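You operate a simulated robot arm through the tools that you are given. There is no shell and no other tool.

You are at the controls of a simulated robot arm. One attempt, no reset.

Task
Clamp the block in the vise and tap it down with the mallet.
Fine: put the mallet back. Set down upright: mallet.

Only the result counts: the job must be done as asked and must still hold three seconds after the hand-in. Knocking over, shifting, dropping, spilling or breaking anything else fails it.

Robot
A 6-joint arm with a two-finger parallel gripper, fixed in place. Base frame: the origin is at the foot of the arm, x ahead of it, y to its left, z up. Lengths are in m, angles in degrees, forces in N, time in s.
Its first joint turns from -166.0 to 166.0 degrees. Payload 3.91 kg.
The TCP is the grasp point between the finger pads, 0.03 m short of the fingertips. In the tool frame z runs along the fingers and y along their closing line. Largest opening 0.11 m; finger width 0.02, thickness 0.01; the body of the gripper, 0.048 by 0.112 m, starts 0.055 m behind the TCP.
Orientation is told as [roll, pitch, yaw] about the base's x, y, z axes, in that order, counted from this pose: with the fingers straight down and closing along the base's y, the tool's x points along the base's -x, its y along +y and its z along -z.

Tools
- The arm moves only by the tool nudge_tool. Its argument "plan" is a list of rows, each a list of 3 entries, a list of its own where there are three numbers: the shift along the tool's x, y, z in m, then the turn, a rotation vector about the tool's x, y, z in degrees, then the closure in counts, from 0 (fully open) to 255 (shut). In form: [[[x, y, z], [ax, ay, az], gripper], ...]. A call has 1 to 20 rows; each row shifts and turns the commanded pose from where the row before left it, along the tool's axes as they then stand. Rows are played at 5 a second. More than 0.05 m and 8.6 degrees between two rows, or a gripper value outside its range, and nothing of the call is played. A pose out of reach is approached as far as the arm can. The call stops where the force on the tool passes 60 N (or 10 N more than at its start, if that is more) or the arm is blocked; 0.2 s more then pass. The fingers move at their own pace (about 0.153 m/s each) and stop on an object; they squeeze with about 29 N. The grip force told is the motor's: it shows also when the fingers shut on nothing. Time passes only in rows, and 0.2 s behind the last, so rows that do not move let the fingers close. It gives the time, the measured TCP pose, the force on the tool (base axes), the opening and the grip force at its end, in the units of the frame above (readings bear some noise), with the torque about the TCP (base axes, N m) and any sound that the robot's microphone picked up.
- Cameras (640 x 400 px; columns grow to the right, rows downward): "scene" is fixed at [0.0493, -0.6509, 1.5072]; the picture's right is [0.91, -0.42, 0.00], its down [-0.20, -0.43, -0.88] and it looks along [0.37, 0.80, -0.47] (base axes); focal length 319 px, centre (320, 200). "wrist" rides on the gripper at [0.072, 0.017, -0.103] in the tool frame; the picture's right is [-0.23, 0.97, 0.00], its down [-0.76, -0.18, -0.62] and it looks along [-0.61, -0.14, 0.78] (tool axes); focal length 222 px, centre (320, 200). There is no depth. A picture from a camera that has moved, and an enlarged one, comes with that camera's place and axes in the base frame and with its lens.
- capture(camera): a new picture of that camera. The clock stands still meanwhile.
- close_up(camera, box): a new picture of the part [left, top, right, bottom] of that camera's present view, enlarged. The clock stands still meanwhile.
- close_job(): hands the job in; it is judged then, once.

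Nothing tells you positions but the pictures and the camera data. Unless the task says otherwise, let go and move clear before handing in.

The tools are called after "Request:" as a command line: name --argument value ..., lists and objects as JSON in quotes. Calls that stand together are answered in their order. nudge_tool: Moves the arm, as the interface text tells. Its arguments: {"type":"object","properties":{"plan":{"type":"array"}},"required":["plan"]} The other tools are called the same way: capture (camera) takes a picture; close_up (camera, box) takes an enlarged picture of a part of a camera's view; close_job () hands the job in.

At the start:

```text
time: 0.0
tool_pos: [0.5361, -0.1417, 1.2715]
orientation: [-0.2, 0.0, 0.1]
ft_force: [0.5, -1.2, 0.1]
torque: [0.0, 0.0, -0.03]
width: 0.1098
grasp_force: 0.0
```

scene: 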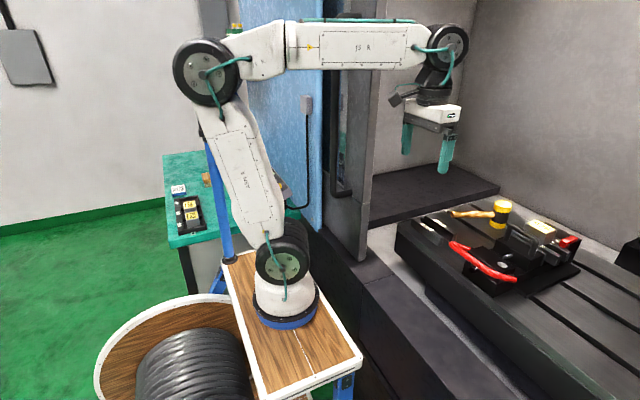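
wrist: 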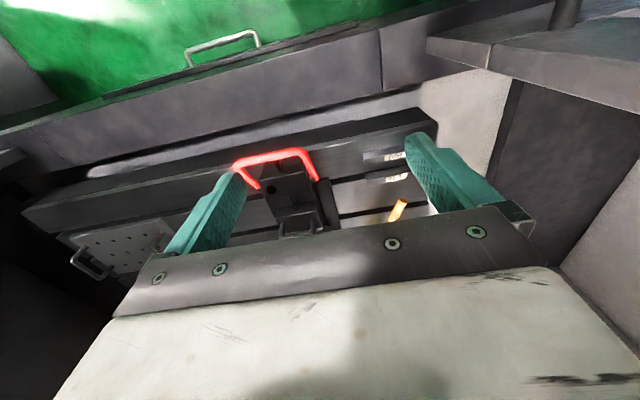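

I see a machine table ahead of the arm with a vise, a red handle, and a mallet with a yellow head. I'll look closer before moving anything.

Request:
close_up --camera "scene" --box '[380, 180, 620, 330]'

Request:
close_up --camera "wrist" --box '[200, 120, 460, 280]'

Request:
close_up --camera "scene" --box '[480, 190, 600, 265]'

```text
2.67 times, centred on (500, 255) of scene
camera zoom: at [0.0493, -0.6509, 1.5072], right [0.91, -0.42, 0.0], down [-0.2, -0.43, -0.88], along [0.37, 0.8, -0.47], focal length 850 px, centre (-160, 53)
```

zoom: 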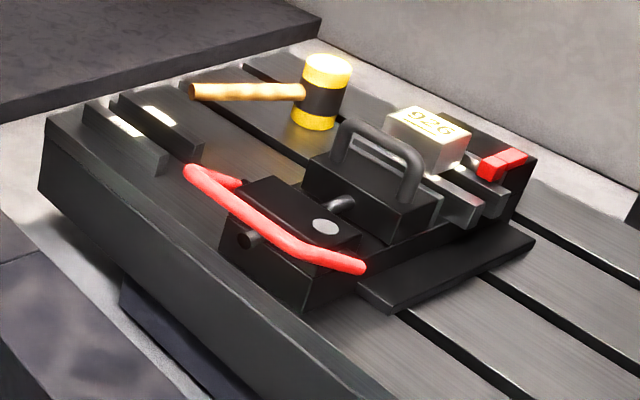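

```text
2.46 times, centred on (330, 200) of wrist
camera zoom: at [0.4647, -0.1246, 1.3751], right [0.23, 0.97, 0.0], down [0.76, -0.18, 0.62], along [0.61, -0.14, -0.78], focal length 547 px, centre (295, 200)
```

zoom: 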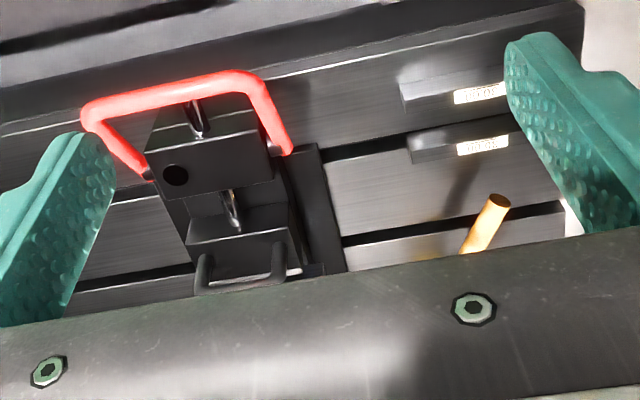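

```text
5.33 times, centred on (540, 228) of scene
camera zoom: at [0.0493, -0.6509, 1.5072], right [0.91, -0.42, 0.0], down [-0.2, -0.43, -0.88], along [0.37, 0.8, -0.47], focal length 1700 px, centre (-853, 53)
```

zoom: 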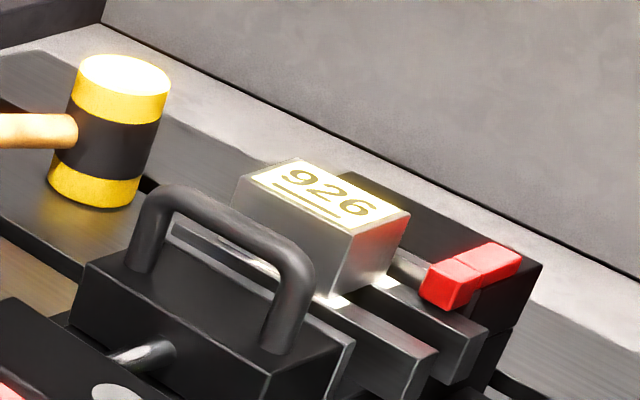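

The vise axis runs along base x, with the red U-lever's bar near (0.627, -0.256, 1.027). The mallet handle's end is near (0.83, -0.01, 0.97). I'll move the hand above the vise for a closer view.

Request:
nudge_tool --plan '[[[-0.03, -0.03, 0], [0, 0, 0], 0], [[-0.03, -0.03, 0], [0, 0, 0], 0], [[-0.03, -0.03, 0], [0, 0, 0], 0], [[-0.03, -0.01, 0], [0, 0, 0], 0], [[0, 0, 0], [0, 0, 0], 0]]'

Request:
capture --camera "wrist"

Request:
close_up --camera "wrist" --box '[200, 80, 440, 230]'

Request:
capture --camera "scene"

```text
time: 1.2
tool_pos: [0.6574, -0.2434, 1.2731]
orientation: [-0.1, 0.0, 0.0]
ft_force: [-0.2, 0.6, -0.4]
torque: [0.02, -0.01, -0.03]
width: 0.1099
grasp_force: 0.0
```

```text
taken
camera wrist: at [0.5852, -0.2255, 1.3757], right [0.23, 0.97, 0.0], down [0.76, -0.18, 0.62], along [0.61, -0.14, -0.78], focal length 222 px, centre (320, 200)
```

wrist: 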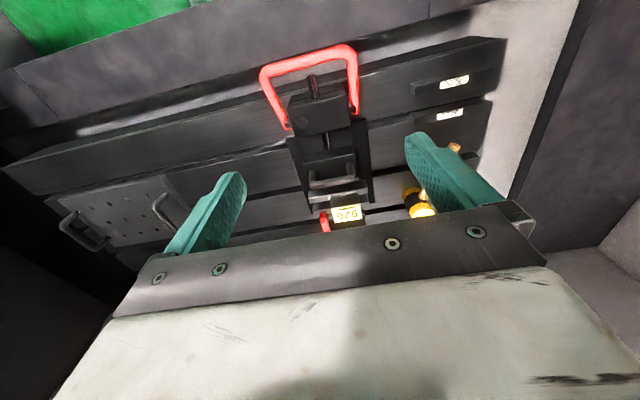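

```text
2.67 times, centred on (320, 155) of wrist
camera zoom: at [0.5852, -0.2255, 1.3757], right [0.23, 0.97, 0.0], down [0.76, -0.18, 0.62], along [0.61, -0.14, -0.78], focal length 592 px, centre (320, 320)
```

zoom: 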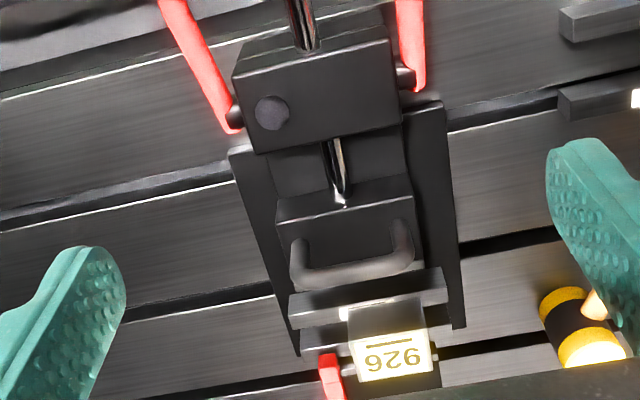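

```text
taken
```

scene: 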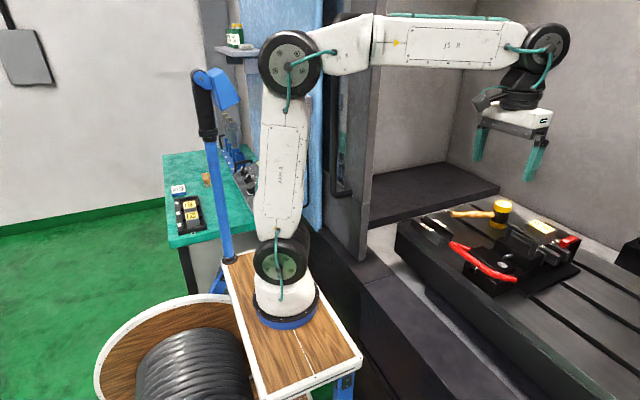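

The block (926) sits between the jaws, next to a red stop at the far end. I want a side view of the vise, so I'll move to its right side at height and turn the camera toward +y.

Request:
nudge_tool --plan '[[[-0.03, -0.045, 0], [0, 0, 0], 0], [[-0.03, -0.045, 0], [0, 0, 0], 0], [[-0.03, -0.045, 0], [0, 0, 0], 0], [[-0.03, -0.045, 0], [0, 0, 0], 0], [[-0.02, -0.03, 0], [0, 0, 0], 0], [[0, 0, 0], [0, 0, -8.2], 0], [[0, 0, 0], [0, 0, -8.2], 0], [[0, 0, 0], [0, 0, -8.2], 0], [[0, 0, 0], [0, 0, -8.2], 0], [[0, 0, 0], [0, 0, -8.2], 0], [[0, 0, 0], [0, 0, -8.2], 0], [[0, 0, 0], [0, 0, -8.2], 0], [[0, 0, 0], [0, 0, -8.2], 0], [[0, 0, 0], [0, 0, -8.2], 0], [[0, 0, 0], [0, 0, -8.2], 0], [[0, 0, 0], [0, 0, -8], 0], [[0, 0, 0], [0, -8, 0], 0], [[0, 0, 0], [0, -8, 0], 0], [[0, 0, 0], [0, -8, 0], 0], [[0, 0, 0], [0, 0, 0], 0]]'

Request:
capture --camera "wrist"

Request:
capture --camera "scene"

```text
refused: row 1 steps farther than a row can; nothing moved
```

```text
taken
camera wrist: at [0.5852, -0.2255, 1.3757], right [0.23, 0.97, 0.0], down [0.76, -0.18, 0.62], along [0.61, -0.14, -0.78], focal length 222 px, centre (320, 200)
```

wrist: 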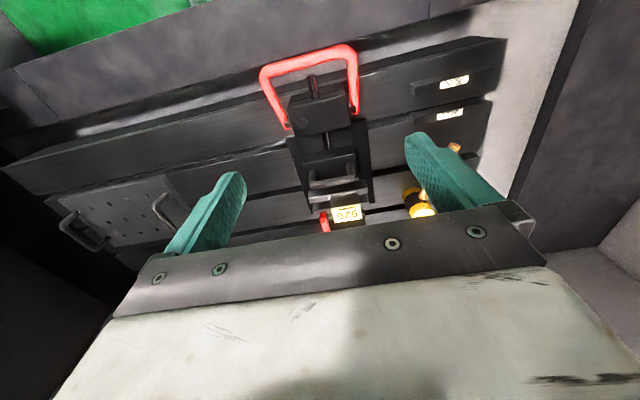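

```text
taken
```

scene: 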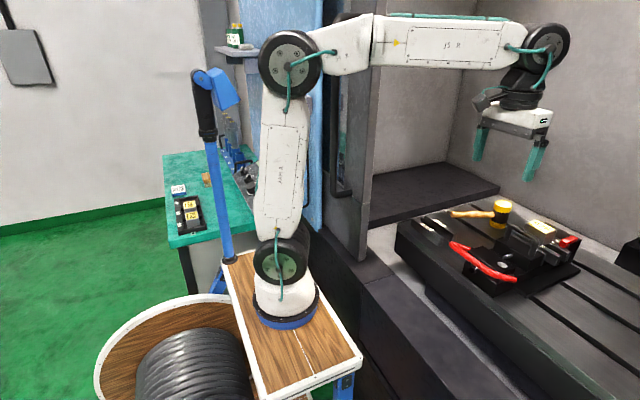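

That call was refused because a step was too long (over 0.05 m in norm), so nothing moved. I'll repeat it with shorter steps.

Request:
nudge_tool --plan '[[[-0.024, -0.034, 0], [0, 0, 0], 0], [[-0.024, -0.034, 0], [0, 0, 0], 0], [[-0.024, -0.034, 0], [0, 0, 0], 0], [[-0.024, -0.034, 0], [0, 0, 0], 0], [[-0.024, -0.034, 0], [0, 0, 0], 0], [[-0.023, -0.034, 0], [0, 0, -8.2], 0], [[0, 0, 0], [0, 0, -8.2], 0], [[0, 0, 0], [0, 0, -8.2], 0], [[0, 0, 0], [0, 0, -8.2], 0], [[0, 0, 0], [0, 0, -8.2], 0], [[0, 0, 0], [0, 0, -8.2], 0], [[0, 0, 0], [0, 0, -8.2], 0], [[0, 0, 0], [0, 0, -8.2], 0], [[0, 0, 0], [0, 0, -8.2], 0], [[0, 0, 0], [0, 0, -8.2], 0], [[0, 0, 0], [0, 0, -8], 0], [[0, 0, 0], [0, -8, 0], 0], [[0, 0, 0], [0, -8, 0], 0], [[0, 0, 0], [0, -8, 0], 0], [[0, 0, 0], [0, 0, 0], 0]]'

Request:
capture --camera "wrist"

Request:
capture --camera "scene"

```text
time: 5.4
tool_pos: [0.7823, -0.4289, 1.2499]
orientation: [-0.1, -23.9, 90.0]
ft_force: [0.5, 0.6, 0.3]
torque: [-0.01, 0.0, -0.01]
width: 0.1097
grasp_force: 0.0
out of reach, approached as far as the arm can: row 18, 19
```

```text
taken
camera wrist: at [0.7662, -0.5359, 1.3149], right [-0.97, 0.21, 0.09], down [0.17, 0.44, 0.88], along [0.14, 0.87, -0.47], focal length 222 px, centre (320, 200)
```

wrist: 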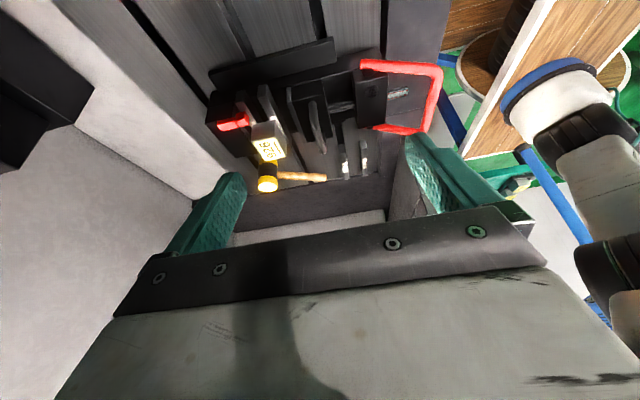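

```text
taken
```

scene: 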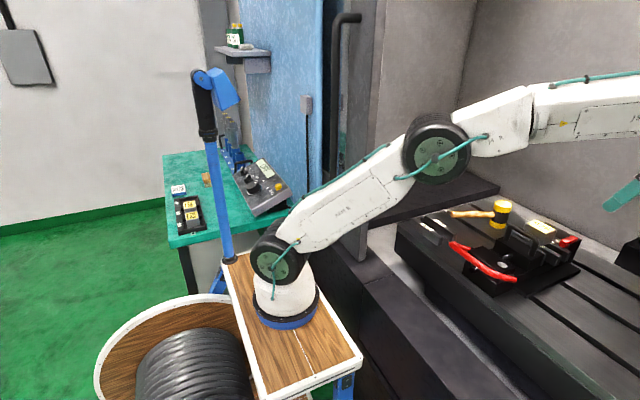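

From this side the picture is inverted, with image-down being world-up. I'll enlarge the vise region.

Request:
close_up --camera "wrist" --box '[200, 40, 456, 200]'

Request:
close_up --camera "wrist" --box '[205, 80, 333, 160]'

Request:
close_up --camera "wrist" --box '[325, 50, 453, 130]'

```text
2.50 times, centred on (328, 120) of wrist
camera zoom: at [0.7662, -0.5359, 1.3149], right [-0.97, 0.21, 0.09], down [0.17, 0.44, 0.88], along [0.14, 0.87, -0.47], focal length 555 px, centre (300, 400)
```

zoom: 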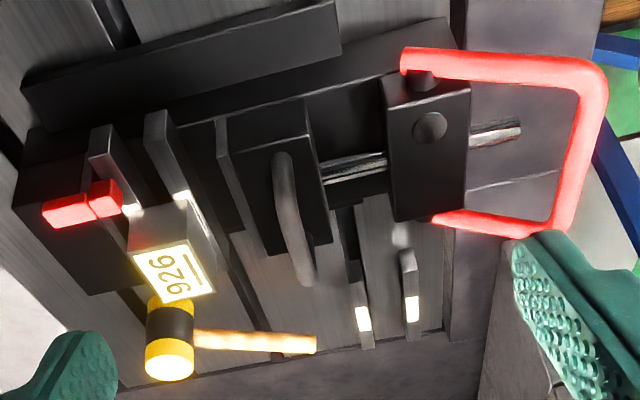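

```text
5.00 times, centred on (269, 120) of wrist
camera zoom: at [0.7662, -0.5359, 1.3149], right [-0.97, 0.21, 0.09], down [0.17, 0.44, 0.88], along [0.14, 0.87, -0.47], focal length 1111 px, centre (575, 600)
```

zoom: 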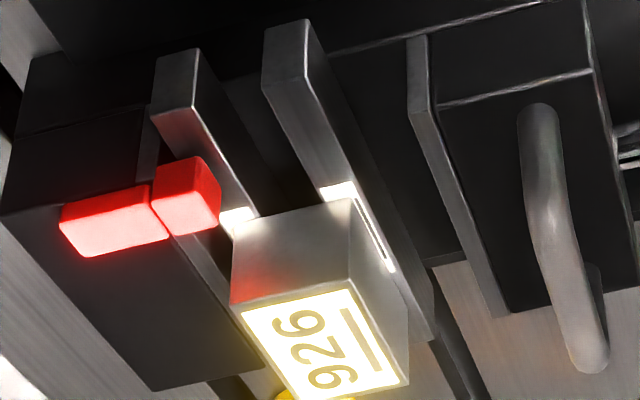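

```text
5.00 times, centred on (389, 90) of wrist
camera zoom: at [0.7662, -0.5359, 1.3149], right [-0.97, 0.21, 0.09], down [0.17, 0.44, 0.88], along [0.14, 0.87, -0.47], focal length 1111 px, centre (-25, 750)
```

zoom: 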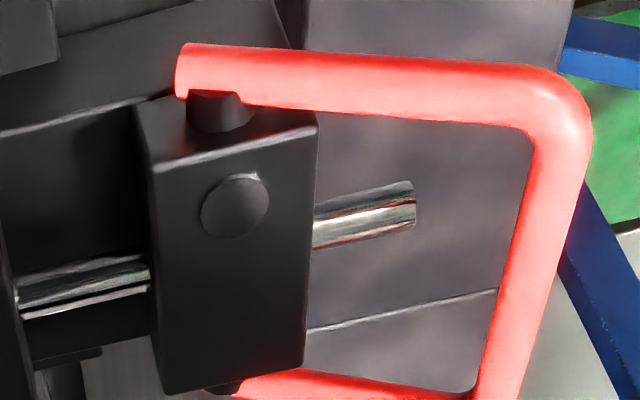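

Now the vise is clear:
- **Movable jaw:** it has a D-handle with its bar along y at x≈0.802, z≈1.045.
- **Block:** it spans x 0.876–0.915 and y −0.27 to −0.21, top at about 1.036, resting on two parallels.
- **Lever:** the red U-lever pivots near (0.72, ·, 0.975).

I'll return the tool to straight down, close the fingers and get behind the D-handle so I can slide the jaw forward.

Request:
nudge_tool --plan '[[[0, 0, 0], [0, 8, 0], 255], [[0, 0, 0], [0, 8, 0], 255], [[0, 0, 0], [0, 7.9, 0], 255], [[0, 0, 0], [0, 0, 8.2], 255], [[0, 0, 0], [0, 0, 8.2], 255], [[0, 0, 0], [0, 0, 8.2], 255], [[0, 0, 0], [0, 0, 8.2], 255], [[0, 0, 0], [0, 0, 8.2], 255], [[0, 0, 0], [0, 0, 8.2], 255], [[0, 0, 0], [0, 0, 8.2], 255], [[0, 0, 0], [0, 0, 8.2], 255], [[0, 0, 0], [0, 0, 8.2], 255], [[0, 0, 0], [0, 0, 8.2], 255], [[0, 0, 0], [0, 0, 8], 255], [[0, 0, 0], [0, 0, 0], 255]]'

```text
time: 8.6
tool_pos: [0.7818, -0.4271, 1.2491]
orientation: [0.1, -0.1, -0.1]
ft_force: [0.2, 0.4, -0.2]
torque: [0.01, 0.01, 0.01]
width: 0.0
grasp_force: 29.2
```

The tool is straight down with the fingers shut. I'll move to a spot above and behind the D-handle and check the view.

Request:
nudge_tool --plan '[[[0.01, 0.043, 0], [0, 0, 0], 255], [[0.01, 0.043, 0], [0, 0, 0], 255], [[0.01, 0.043, 0], [0, 0, 0], 255], [[0.007, 0.042, 0], [0, 0, 0], 255], [[0, 0, 0.04], [0, 0, 0], 255], [[0, 0, 0.04], [0, 0, 0], 255], [[0, 0, 0.03], [0, 0, 0], 255], [[0, 0, 0], [0, 0, 0], 255]]'

Request:
capture --camera "wrist"

Request:
close_up --camera "scene" --box '[420, 160, 612, 280]'

```text
time: 10.4
tool_pos: [0.7461, -0.2569, 1.1397]
orientation: [0.0, -0.1, 0.0]
ft_force: [0.3, -0.1, -0.7]
torque: [0.0, -0.02, -0.01]
width: 0.0
grasp_force: 28.9
```

```text
taken
camera wrist: at [0.6744, -0.2392, 1.2436], right [0.23, 0.97, 0.0], down [0.76, -0.18, 0.62], along [0.61, -0.14, -0.78], focal length 222 px, centre (320, 200)
```

wrist: 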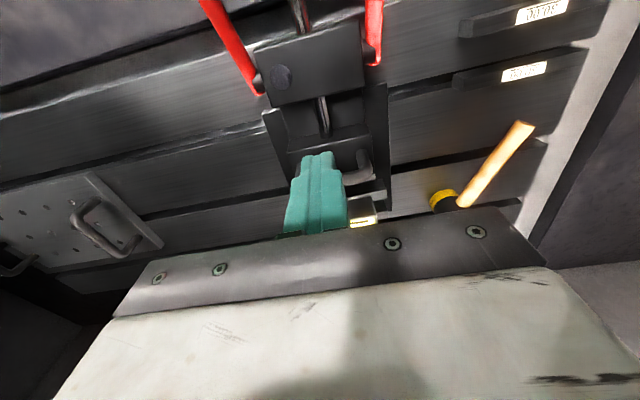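

```text
3.33 times, centred on (516, 220) of scene
camera zoom: at [0.0493, -0.6509, 1.5072], right [0.91, -0.42, 0.0], down [-0.2, -0.43, -0.88], along [0.37, 0.8, -0.47], focal length 1062 px, centre (-333, 133)
```

zoom: 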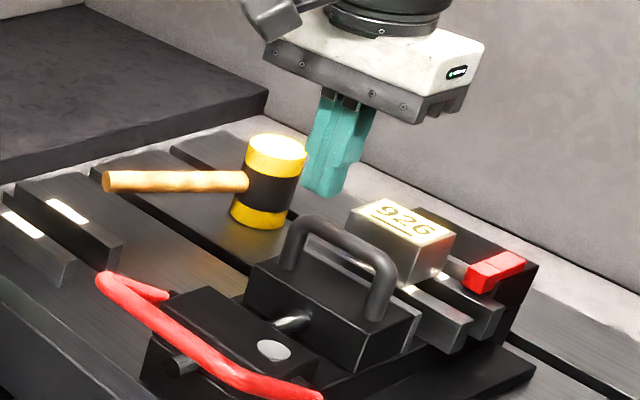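

The fingertips are above and just behind the D-handle. I'll descend to bar height.

Request:
nudge_tool --plan '[[[0, 0, 0.03], [0, 0, 0], 255], [[0, 0, 0.03], [0, 0, 0], 255], [[0, 0, 0.015], [0, 0, 0], 255], [[0, 0, 0.005], [0, 0, 0], 255], [[0, 0, 0], [0, 0, 0], 255]]'

Request:
close_up --camera "scene" --box '[460, 180, 620, 280]'

Request:
close_up --camera "wrist" --box '[200, 60, 456, 220]'

```text
time: 11.6
tool_pos: [0.7463, -0.2561, 1.0594]
orientation: [0.0, -0.1, 0.0]
ft_force: [0.3, 0.0, -0.4]
torque: [-0.01, -0.01, -0.01]
width: 0.0002
grasp_force: 29.4
```

```text
4.00 times, centred on (540, 230) of scene
camera zoom: at [0.0493, -0.6509, 1.5072], right [0.91, -0.42, 0.0], down [-0.2, -0.43, -0.88], along [0.37, 0.8, -0.47], focal length 1275 px, centre (-560, 80)
```

zoom: 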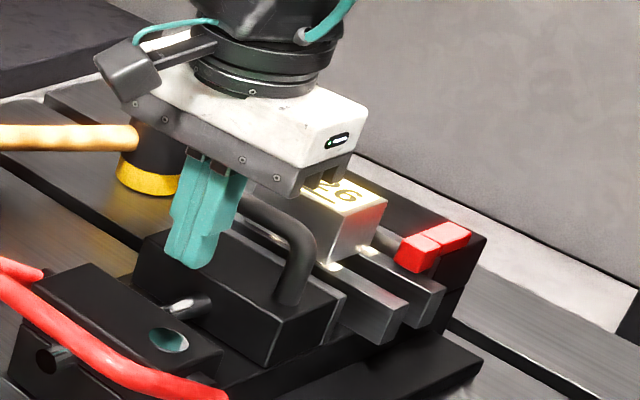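

```text
2.50 times, centred on (328, 140) of wrist
camera zoom: at [0.674, -0.2397, 1.1633], right [0.23, 0.97, 0.0], down [0.76, -0.18, 0.62], along [0.61, -0.14, -0.78], focal length 555 px, centre (300, 350)
```

zoom: 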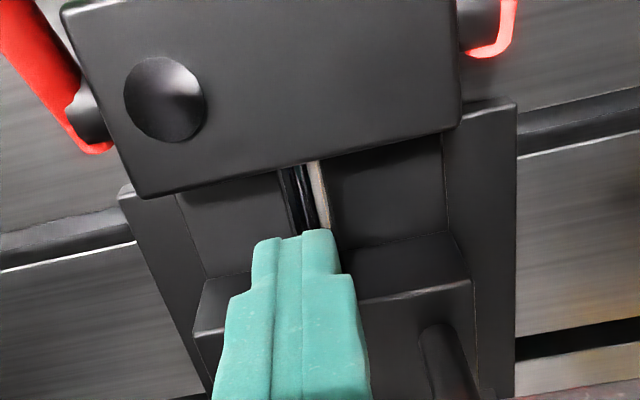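

The fingers are behind the bar at the right height. I'll push the jaw toward +x slowly.

Request:
nudge_tool --plan '[[[-0.01, 0, 0], [0, 0, 0], 255], [[-0.01, 0, 0], [0, 0, 0], 255], [[-0.01, 0, 0], [0, 0, 0], 255], [[-0.007, 0, 0], [0, 0, 0], 255], [[-0.007, 0, 0], [0, 0, 0], 255], [[-0.007, 0, 0], [0, 0, 0], 255], [[-0.007, 0, 0], [0, 0, 0], 255], [[-0.007, 0, 0], [0, 0, 0], 255]]'

Request:
close_up --camera "scene" --box '[460, 180, 620, 280]'

```text
time: 13.4
tool_pos: [0.8107, -0.2568, 1.0593]
orientation: [0.0, -0.1, 0.0]
ft_force: [-1.6, 0.1, 0.2]
torque: [0.01, 0.02, 0.0]
width: 0.0
grasp_force: 29.1
```

```text
4.00 times, centred on (540, 230) of scene
camera zoom: at [0.0493, -0.6509, 1.5072], right [0.91, -0.42, 0.0], down [-0.2, -0.43, -0.88], along [0.37, 0.8, -0.47], focal length 1275 px, centre (-560, 80)
```

zoom: 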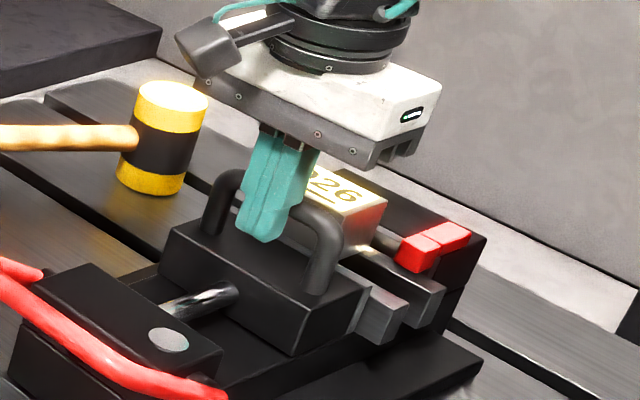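

The jaw is sliding with little resistance and is close to the near parallel. I'll keep pushing slowly until it meets resistance.

Request:
nudge_tool --plan '[[[-0.004, 0, 0], [0, 0, 0], 255], [[-0.004, 0, 0], [0, 0, 0], 255], [[-0.004, 0, 0], [0, 0, 0], 255], [[-0.004, 0, 0], [0, 0, 0], 255], [[-0.004, 0, 0], [0, 0, 0], 255]]'

Request:
close_up --camera "scene" --box '[500, 190, 596, 250]'

```text
time: 14.6
tool_pos: [0.8277, -0.2578, 1.0598]
orientation: [0.2, 0.0, 0.1]
ft_force: [-26.3, 3.2, 1.9]
torque: [-0.17, 0.24, 0.02]
width: 0.0
grasp_force: 29.5
```

```text
6.67 times, centred on (548, 220) of scene
camera zoom: at [0.0493, -0.6509, 1.5072], right [0.91, -0.42, 0.0], down [-0.2, -0.43, -0.88], along [0.37, 0.8, -0.47], focal length 2125 px, centre (-1200, 67)
```

zoom: 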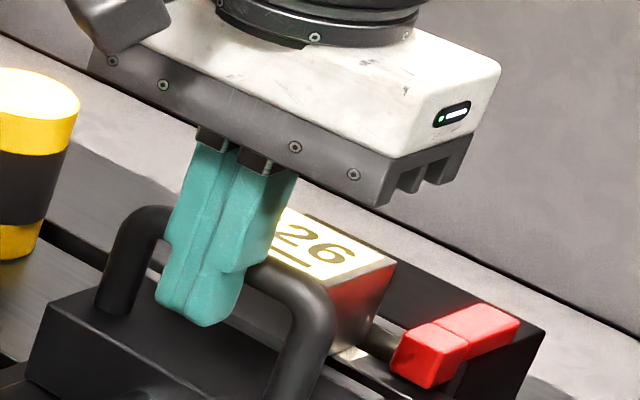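

Contact at 26 N suggests the jaw, block and fixed jaw are now together. I'll push a little more to see whether it's solid.

Request:
nudge_tool --plan '[[[-0.002, 0, 0], [0, 0, 0], 255], [[-0.002, 0, 0], [0, 0, 0], 255], [[0, 0, 0], [0, 0, 0], 255]]'

```text
time: 15.2
tool_pos: [0.8283, -0.2576, 1.059]
orientation: [0.2, 0.6, 0.0]
ft_force: [-27.7, 2.8, 8.9]
torque: [-0.18, 0.16, 0.05]
width: 0.0
grasp_force: 29.1
stopped in row 2: the force on the tool passed its limit at 64 N (the readings are from after the stop); the commanded pose is now the measured one
```

It's solid, so the jaw is fully closed by hand. I'll back off, rise, and inspect the jaw and the lever.

Request:
nudge_tool --plan '[[[0.01, 0, 0], [0, 0, 0], 255], [[0.02, 0, 0], [0, 0, 0], 255], [[0.02, 0, -0.02], [0, 0, 0], 255], [[0.02, 0, -0.04], [0, 0, 0], 255], [[0.03, 0, -0.04], [0, 0, 0], 255], [[0.04, 0, -0.03], [0, 0, 0], 255], [[0.04, 0, 0], [0, 0, 0], 255], [[0, 0, 0], [0, 0, 0], 255]]'

Request:
close_up --camera "wrist" --box '[200, 60, 456, 220]'

Request:
close_up --camera "scene" --box '[420, 180, 612, 300]'

Request:
close_up --camera "scene" --box '[500, 200, 596, 260]'

```text
time: 16.9
tool_pos: [0.6516, -0.2572, 1.1911]
orientation: [0.2, 0.5, 0.0]
ft_force: [0.4, 0.0, -0.7]
torque: [-0.02, 0.01, 0.0]
width: 0.0
grasp_force: 29.3
```

```text
2.50 times, centred on (328, 140) of wrist
camera zoom: at [0.5818, -0.2408, 1.295], right [0.23, 0.97, 0.0], down [0.77, -0.18, 0.62], along [0.6, -0.14, -0.79], focal length 555 px, centre (300, 350)
```

zoom: 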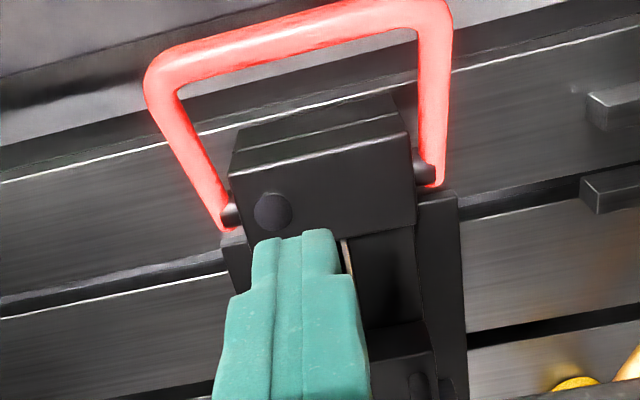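

```text
3.33 times, centred on (516, 240) of scene
camera zoom: at [0.0493, -0.6509, 1.5072], right [0.91, -0.42, 0.0], down [-0.2, -0.43, -0.88], along [0.37, 0.8, -0.47], focal length 1062 px, centre (-333, 67)
```

zoom: 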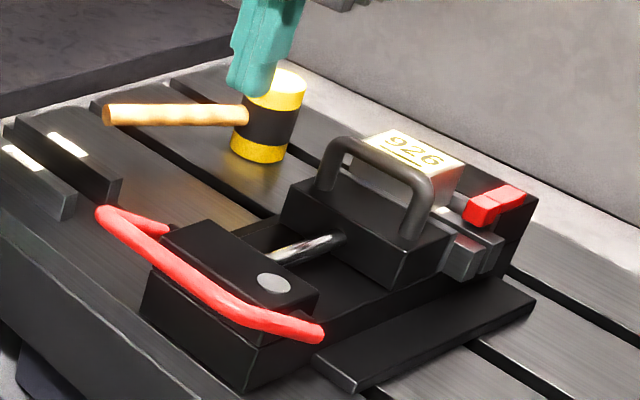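

```text
6.67 times, centred on (548, 230) of scene
camera zoom: at [0.0493, -0.6509, 1.5072], right [0.91, -0.42, 0.0], down [-0.2, -0.43, -0.88], along [0.37, 0.8, -0.47], focal length 2125 px, centre (-1200, 0)
```

zoom: 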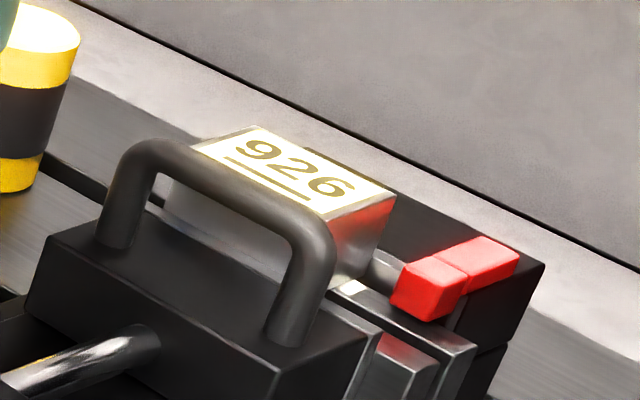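

The jaw, parallels and block are closed up against the fixed jaw. Next I'll position the closed fingertips just above the lever bar's centre and press gently down to test which way it throws.

Request:
nudge_tool --plan '[[[0.015, 0, 0.03], [0, -0.5, 0], 255], [[0.0116, 0, 0.03], [0, 0, 0], 255], [[0, 0, 0.03], [0, 0, 0], 255], [[0, 0, 0.02], [0, 0, 0], 255], [[0, 0, 0], [0, 0, 0], 255]]'

Request:
close_up --camera "scene" --box '[420, 180, 612, 300]'

Request:
close_up --camera "wrist" --box '[200, 60, 456, 220]'

```text
time: 18.1
tool_pos: [0.6244, -0.2573, 1.0796]
orientation: [0.3, 0.0, 0.0]
ft_force: [0.9, -0.7, 0.1]
torque: [-0.01, -0.04, -0.01]
width: 0.0
grasp_force: 29.0
```

```text
3.33 times, centred on (516, 240) of scene
camera zoom: at [0.0493, -0.6509, 1.5072], right [0.91, -0.42, 0.0], down [-0.2, -0.43, -0.88], along [0.37, 0.8, -0.47], focal length 1062 px, centre (-333, 67)
```

zoom: 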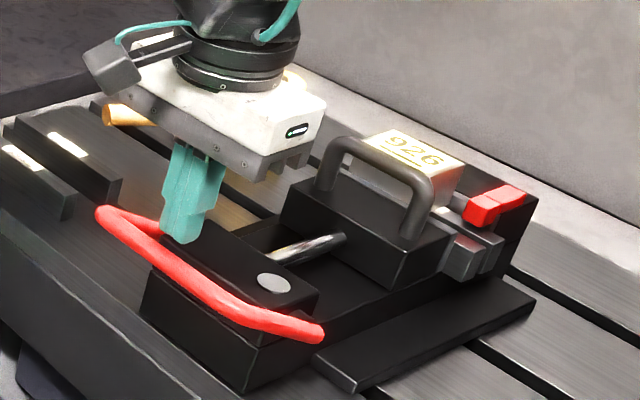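

```text
2.50 times, centred on (328, 140) of wrist
camera zoom: at [0.5544, -0.2397, 1.1839], right [0.23, 0.97, 0.0], down [0.76, -0.18, 0.62], along [0.61, -0.14, -0.78], focal length 555 px, centre (300, 350)
```

zoom: 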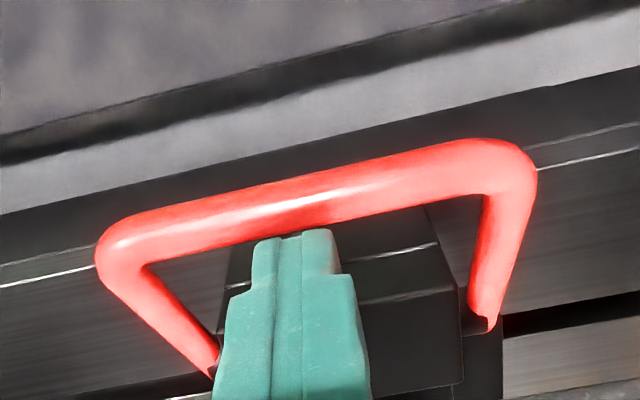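

The tip is over the bar (bar x≈0.624). I'll press down in small steps.

Request:
nudge_tool --plan '[[[0.001, 0, 0.008], [0, 0, 0], 255], [[0.001, 0, 0.005], [0, 0, 0], 255], [[0.001, 0, 0.004], [0, 0, 0], 255], [[0.001, 0, 0.004], [0, 0, 0], 255], [[0, 0, 0], [0, 0, 0], 255]]'

Request:
close_up --camera "scene" --box '[420, 180, 612, 300]'

```text
time: 19.4
tool_pos: [0.6216, -0.2571, 1.0582]
orientation: [0.1, 0.0, 0.0]
ft_force: [-5.0, -2.2, 4.7]
torque: [-0.06, 0.17, -0.02]
width: 0.0
grasp_force: 28.5
```

```text
3.33 times, centred on (516, 240) of scene
camera zoom: at [0.0493, -0.6509, 1.5072], right [0.91, -0.42, 0.0], down [-0.2, -0.43, -0.88], along [0.37, 0.8, -0.47], focal length 1062 px, centre (-333, 67)
```

zoom: 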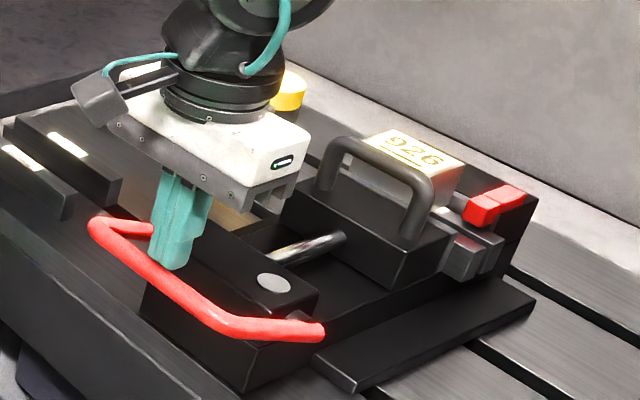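

Request:
close_up --camera "wrist" --box '[200, 60, 456, 220]'

Request:
close_up --camera "scene" --box '[440, 220, 536, 280]'

```text
2.50 times, centred on (328, 140) of wrist
camera zoom: at [0.5498, -0.2398, 1.1624], right [0.23, 0.97, 0.0], down [0.76, -0.18, 0.62], along [0.61, -0.14, -0.78], focal length 555 px, centre (300, 350)
```

zoom: 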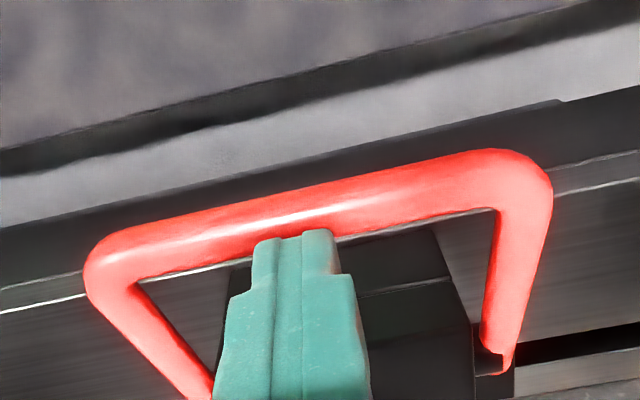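

```text
6.67 times, centred on (488, 250) of scene
camera zoom: at [0.0493, -0.6509, 1.5072], right [0.91, -0.42, 0.0], down [-0.2, -0.43, -0.88], along [0.37, 0.8, -0.47], focal length 2125 px, centre (-800, -133)
```

zoom: 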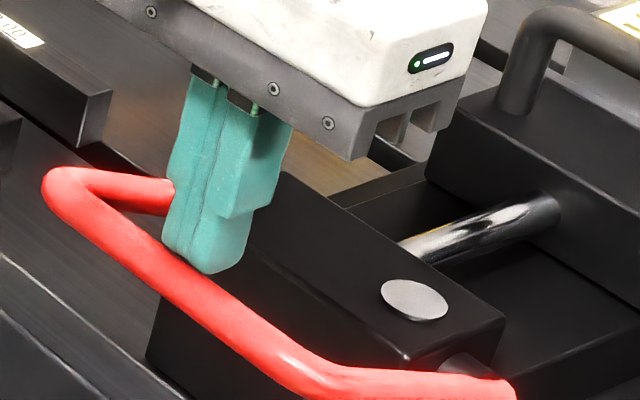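

The lever is swinging down with a little resistance, but the bar is moving toward −x faster than my fingers. I'll lift slightly, shift 10 mm toward −x, and check.

Request:
nudge_tool --plan '[[[0, 0, -0.01], [0, 0, 0], 255], [[0, 0, -0.01], [0, 0, 0], 255], [[0.012, 0, 0], [0, 0, 0], 255], [[0, 0, 0], [0, 0, 0], 255]]'

Request:
close_up --camera "wrist" --box '[200, 60, 456, 220]'

Request:
close_up --camera "scene" --box '[420, 180, 612, 300]'

```text
time: 20.4
tool_pos: [0.6085, -0.2559, 1.0777]
orientation: [0.3, -0.1, 0.1]
ft_force: [-0.4, 0.1, -0.5]
torque: [0.0, 0.01, -0.02]
width: 0.0
grasp_force: 28.9
```

```text
2.50 times, centred on (328, 140) of wrist
camera zoom: at [0.5377, -0.24, 1.1821], right [0.23, 0.97, 0.0], down [0.76, -0.18, 0.62], along [0.61, -0.14, -0.78], focal length 555 px, centre (300, 350)
```

zoom: 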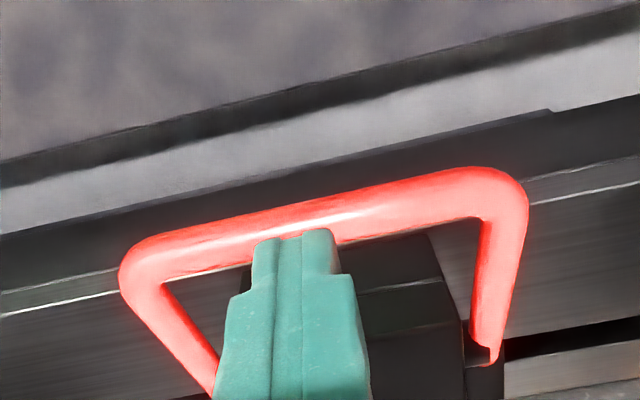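

```text
3.33 times, centred on (516, 240) of scene
camera zoom: at [0.0493, -0.6509, 1.5072], right [0.91, -0.42, 0.0], down [-0.2, -0.43, -0.88], along [0.37, 0.8, -0.47], focal length 1062 px, centre (-333, 67)
```

zoom: 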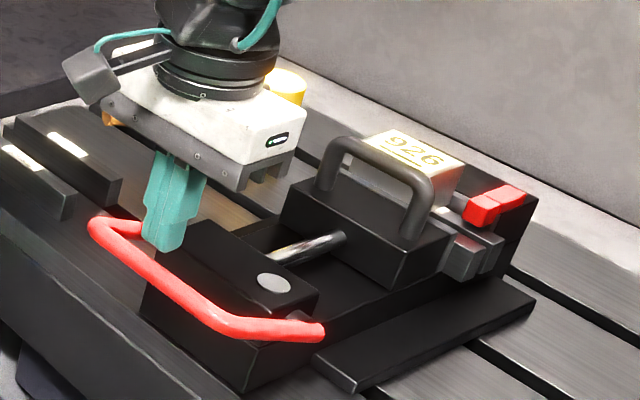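

The lever stays where I left it, with the bar now around x≈0.614, z≈1.02. I'll press on down.

Request:
nudge_tool --plan '[[[0, 0, 0.01], [0, 0, 0], 255], [[0, 0, 0.01], [0, 0, 0], 255], [[0.001, 0, 0.005], [0, 0, 0], 255], [[0.001, 0, 0.005], [0, 0, 0], 255], [[0.001, 0, 0.005], [0, 0, 0], 255], [[0, 0, 0], [0, 0, 0], 255]]'

Request:
close_up --camera "wrist" --box '[200, 60, 456, 220]'

Request:
close_up --camera "scene" --box '[420, 180, 612, 300]'

```text
time: 21.8
tool_pos: [0.6062, -0.256, 1.0433]
orientation: [0.1, 0.1, 0.0]
ft_force: [-0.1, -0.4, -0.2]
torque: [-0.01, -0.01, -0.03]
width: 0.0
grasp_force: 29.0
```

```text
2.50 times, centred on (328, 140) of wrist
camera zoom: at [0.5348, -0.2397, 1.1473], right [0.23, 0.97, 0.0], down [0.76, -0.18, 0.62], along [0.61, -0.14, -0.78], focal length 555 px, centre (300, 350)
```

zoom: 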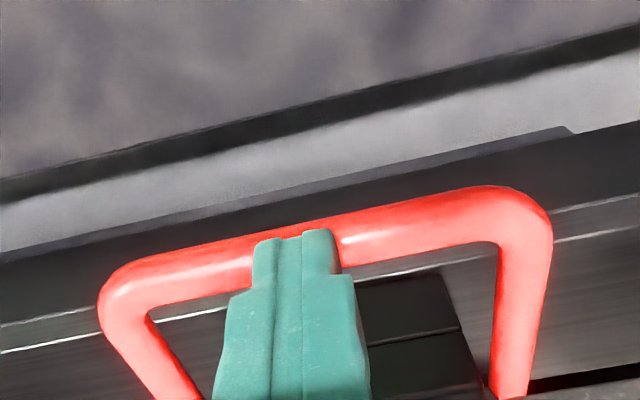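

```text
3.33 times, centred on (516, 240) of scene
camera zoom: at [0.0493, -0.6509, 1.5072], right [0.91, -0.42, 0.0], down [-0.2, -0.43, -0.88], along [0.37, 0.8, -0.47], focal length 1062 px, centre (-333, 67)
```

zoom: 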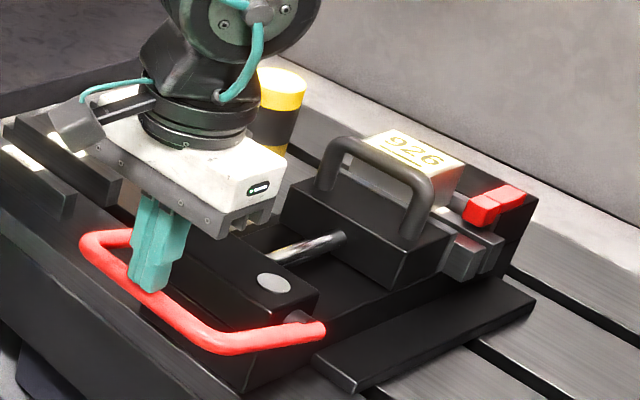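

The lever moves down freely with near-zero force. I'll keep pressing until resistance builds.

Request:
nudge_tool --plan '[[[0, 0, 0.005], [0, 0, 0], 255], [[0, 0, 0.005], [0, 0, 0], 255], [[0, 0, 0.005], [0, 0, 0], 255], [[0, 0, 0.005], [0, 0, 0], 255], [[0, 0, 0.005], [0, 0, 0], 255], [[0, 0, 0], [0, 0, 0], 255]]'

Request:
close_up --camera "wrist" --box '[200, 60, 456, 220]'

Request:
close_up --camera "scene" --box '[420, 180, 612, 300]'

```text
time: 23.1
tool_pos: [0.6059, -0.256, 1.0181]
orientation: [0.3, 0.0, 0.1]
ft_force: [-0.8, 0.1, -0.1]
torque: [-0.01, 0.01, 0.01]
width: 0.0
grasp_force: 29.0
```

```text
2.50 times, centred on (328, 140) of wrist
camera zoom: at [0.5346, -0.2392, 1.1222], right [0.23, 0.97, 0.0], down [0.76, -0.18, 0.62], along [0.61, -0.14, -0.78], focal length 555 px, centre (300, 350)
```

zoom: 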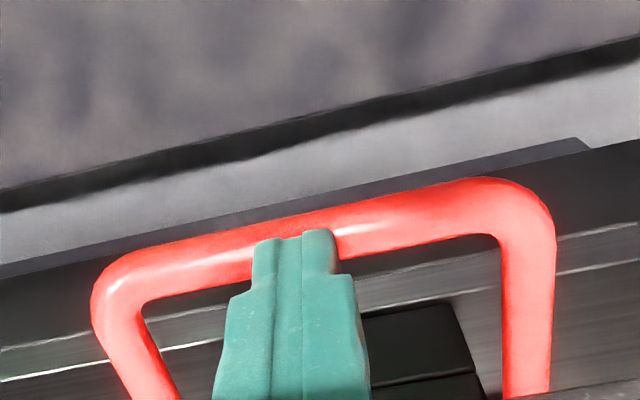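

```text
3.33 times, centred on (516, 240) of scene
camera zoom: at [0.0493, -0.6509, 1.5072], right [0.91, -0.42, 0.0], down [-0.2, -0.43, -0.88], along [0.37, 0.8, -0.47], focal length 1062 px, centre (-333, 67)
```

zoom: 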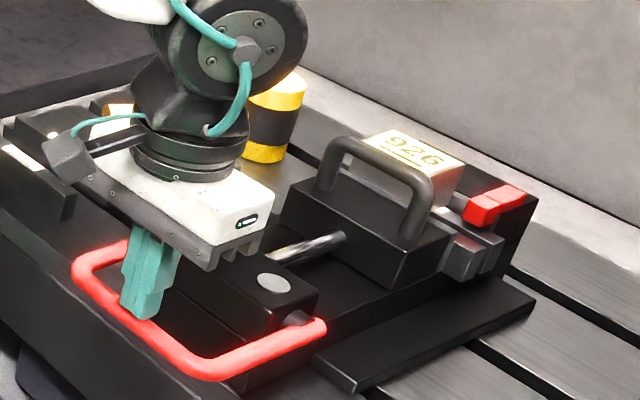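

Still free, with the bar now near horizontal. I'll continue down until it stops.

Request:
nudge_tool --plan '[[[0, 0, 0.005], [0, 0, 0], 255], [[0, 0, 0.005], [0, 0, 0], 255], [[0, 0, 0.005], [0, 0, 0], 255], [[0, 0, 0.005], [0, 0, 0], 255], [[0, 0, 0], [0, 0, 0], 255]]'

Request:
close_up --camera "wrist" --box '[200, 60, 456, 220]'

Request:
close_up --camera "scene" --box '[420, 180, 612, 300]'

```text
time: 24.4
tool_pos: [0.6054, -0.2556, 0.9978]
orientation: [0.1, 0.0, -0.1]
ft_force: [4.1, 1.0, 3.6]
torque: [-0.01, -0.11, 0.02]
width: 0.0
grasp_force: 29.3
```

```text
2.50 times, centred on (328, 140) of wrist
camera zoom: at [0.5344, -0.2397, 1.1025], right [0.23, 0.97, 0.0], down [0.76, -0.18, 0.62], along [0.61, -0.14, -0.78], focal length 555 px, centre (300, 350)
```

zoom: 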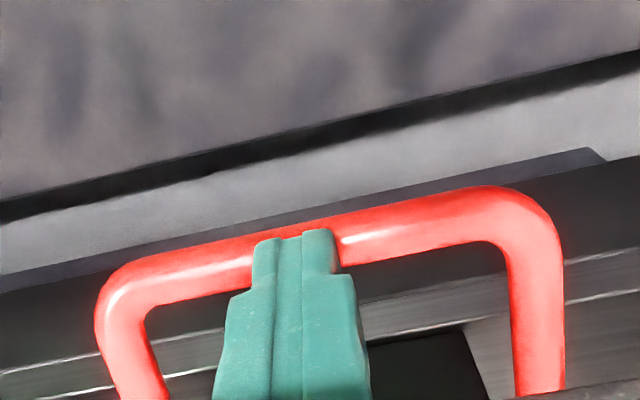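

```text
3.33 times, centred on (516, 240) of scene
camera zoom: at [0.0493, -0.6509, 1.5072], right [0.91, -0.42, 0.0], down [-0.2, -0.43, -0.88], along [0.37, 0.8, -0.47], focal length 1062 px, centre (-333, 67)
```

zoom: 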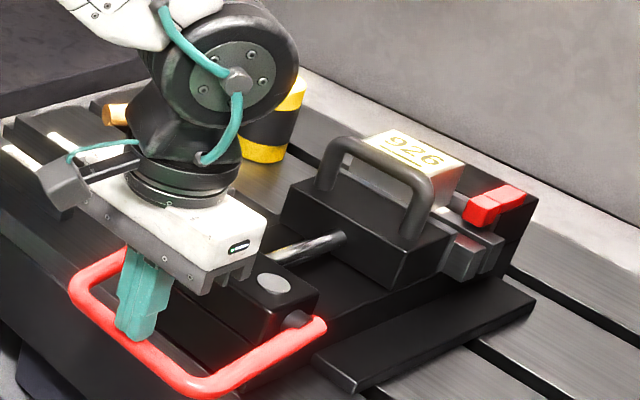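

Small resistance now. I'll continue down, following the arc.

Request:
nudge_tool --plan '[[[0, 0, 0.005], [0, 0, 0], 255], [[-0.001, 0, 0.005], [0, 0, 0], 255], [[-0.001, 0, 0.005], [0, 0, 0], 255], [[-0.001, 0, 0.004], [0, 0, 0], 255], [[0, 0, 0], [0, 0, 0], 255]]'

Request:
close_up --camera "wrist" --box '[200, 60, 456, 220]'

Request:
close_up --camera "scene" --box '[420, 180, 612, 300]'

```text
time: 25.6
tool_pos: [0.6088, -0.2572, 0.9795]
orientation: [0.2, 0.0, 0.0]
ft_force: [7.8, -3.0, 9.1]
torque: [-0.15, -0.26, 0.07]
width: 0.0
grasp_force: 29.0
```

```text
2.50 times, centred on (328, 140) of wrist
camera zoom: at [0.5376, -0.2394, 1.0833], right [0.23, 0.97, 0.0], down [0.76, -0.18, 0.62], along [0.61, -0.14, -0.78], focal length 555 px, centre (300, 350)
```

zoom: 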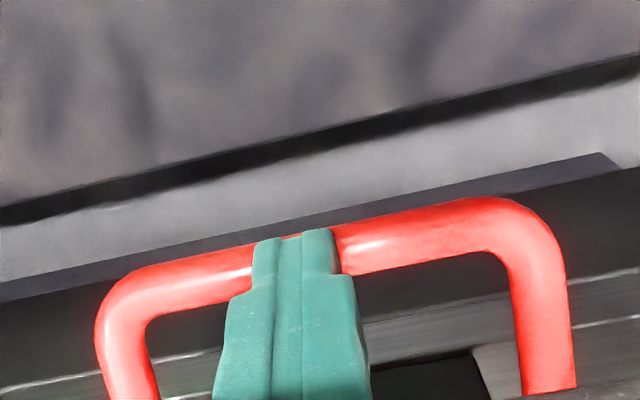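

```text
3.33 times, centred on (516, 240) of scene
camera zoom: at [0.0493, -0.6509, 1.5072], right [0.91, -0.42, 0.0], down [-0.2, -0.43, -0.88], along [0.37, 0.8, -0.47], focal length 1062 px, centre (-333, 67)
```

zoom: 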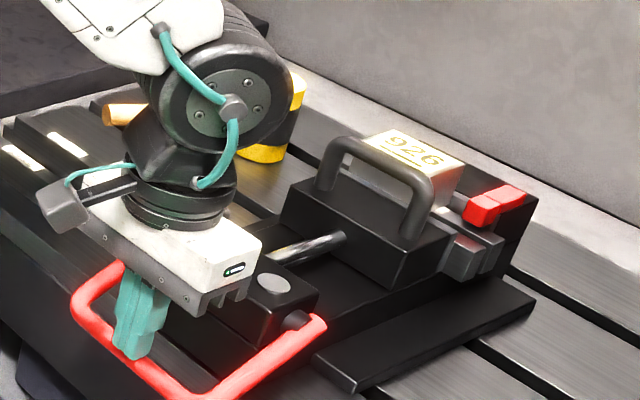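

Resistance is building gradually, which fits a cam tightening. I'll continue.

Request:
nudge_tool --plan '[[[-0.001, 0, 0.004], [0, 0, 0], 255], [[-0.001, 0, 0.004], [0, 0, 0], 255], [[-0.001, 0, 0.004], [0, 0, 0], 255], [[-0.001, 0, 0.004], [0, 0, 0], 255], [[0, 0, 0], [0, 0, 0], 255]]'

Request:
close_up --camera "wrist" --box '[200, 60, 456, 220]'

Request:
close_up --camera "scene" --box '[420, 200, 612, 320]'

```text
time: 26.5
tool_pos: [0.6129, -0.2561, 0.9699]
orientation: [-0.1, -0.3, -0.1]
ft_force: [-10.8, 8.4, 23.1]
torque: [0.14, 0.23, 0.02]
width: 0.0
grasp_force: 29.1
stopped in row 4: the force on the tool passed its limit at 70 N (the readings are from after the stop); the commanded pose is now the measured one
```

```text
2.50 times, centred on (328, 140) of wrist
camera zoom: at [0.5407, -0.2391, 1.0731], right [0.23, 0.97, 0.0], down [0.76, -0.18, 0.63], along [0.61, -0.14, -0.78], focal length 555 px, centre (300, 350)
```

zoom: 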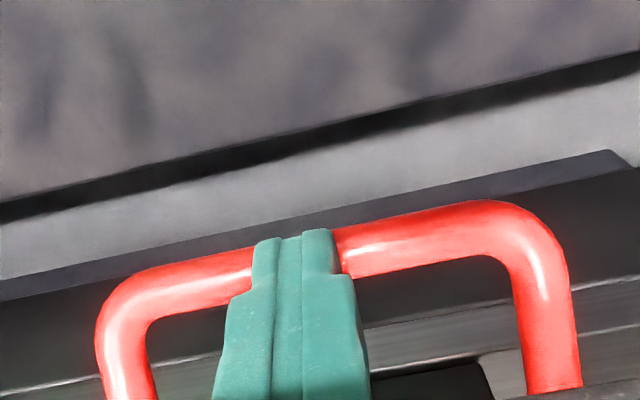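

```text
3.33 times, centred on (516, 260) of scene
camera zoom: at [0.0493, -0.6509, 1.5072], right [0.91, -0.42, 0.0], down [-0.2, -0.43, -0.88], along [0.37, 0.8, -0.47], focal length 1062 px, centre (-333, 0)
```

zoom: 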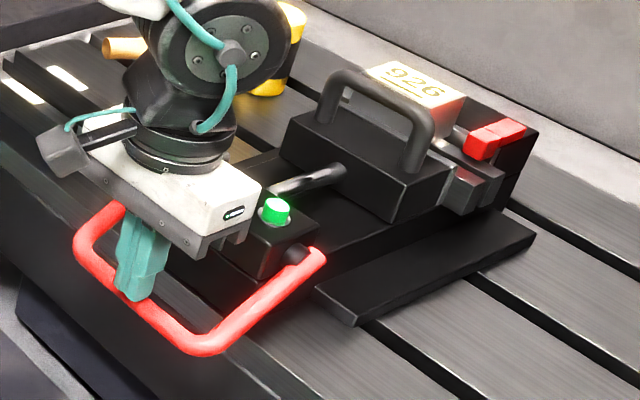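

A green indicator has popped up on the vise body, so the lever is at its end and the vise is clamped. I'll lift clear and check that it holds.

Request:
nudge_tool --plan '[[[0, 0, -0.01], [0, 0, 0], 255], [[0, 0, -0.03], [0, 0, 0], 255], [[0, 0, -0.045], [0, 0, 0], 255], [[0, 0, -0.045], [0, 0, 0], 255], [[0, 0, -0.045], [0, 0, 0], 255], [[0, 0, -0.045], [0, 0, 0], 0], [[0, 0, -0.045], [0, 0, 0], 0], [[0, 0.04, 0], [0, 0, 0], 0], [[0, 0.04, 0], [0, 0, 0], 0], [[0, 0.04, 0], [0, 0, 0], 0], [[0, 0.04, 0], [0, 0, 0], 0], [[0, 0, 0], [0, 0, 0], 0]]'

Request:
capture --camera "wrist"

Request:
close_up --camera "scene" --box '[420, 180, 612, 300]'

Request:
close_up --camera "wrist" --box '[260, 60, 516, 220]'

Request:
close_up --camera "scene" --box '[440, 190, 536, 250]'

```text
time: 29.1
tool_pos: [0.6116, -0.0976, 1.2345]
orientation: [0.0, -0.3, -0.1]
ft_force: [-0.4, 0.2, -0.8]
torque: [0.0, 0.02, -0.01]
width: 0.1098
grasp_force: 0.0
```

```text
taken
camera wrist: at [0.5397, -0.0796, 1.3372], right [0.23, 0.97, 0.0], down [0.76, -0.18, 0.63], along [0.61, -0.14, -0.78], focal length 222 px, centre (320, 200)
```

wrist: 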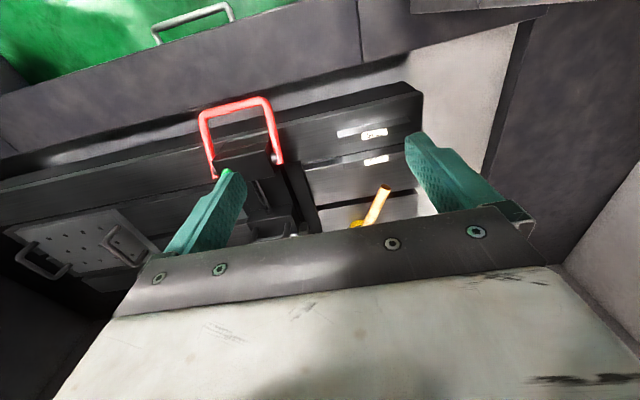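

```text
3.33 times, centred on (516, 240) of scene
camera zoom: at [0.0493, -0.6509, 1.5072], right [0.91, -0.42, 0.0], down [-0.2, -0.43, -0.88], along [0.37, 0.8, -0.47], focal length 1062 px, centre (-333, 67)
```

zoom: 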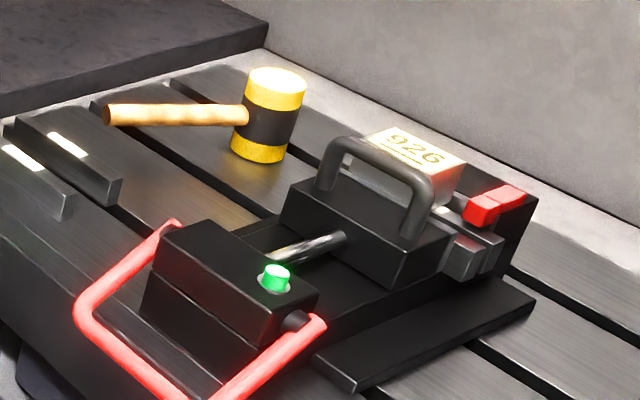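

```text
2.50 times, centred on (388, 140) of wrist
camera zoom: at [0.5397, -0.0796, 1.3372], right [0.23, 0.97, 0.0], down [0.76, -0.18, 0.63], along [0.61, -0.14, -0.78], focal length 555 px, centre (150, 350)
```

zoom: 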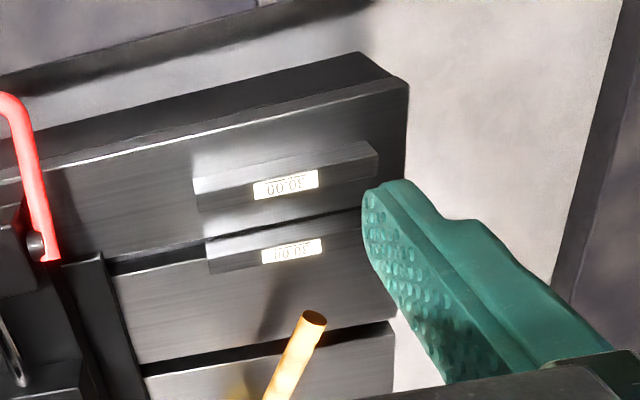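

```text
6.67 times, centred on (488, 220) of scene
camera zoom: at [0.0493, -0.6509, 1.5072], right [0.91, -0.42, 0.0], down [-0.2, -0.43, -0.88], along [0.37, 0.8, -0.47], focal length 2125 px, centre (-800, 67)
```

zoom: 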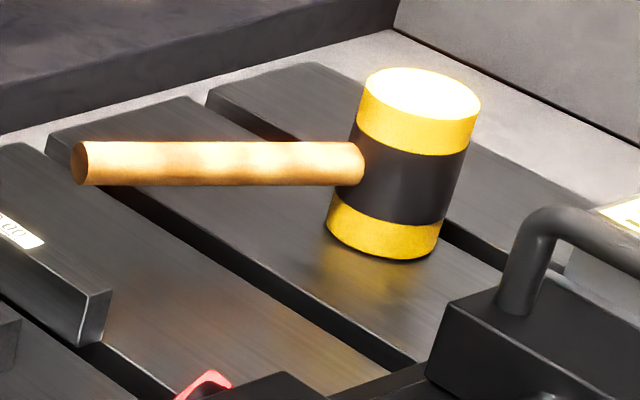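

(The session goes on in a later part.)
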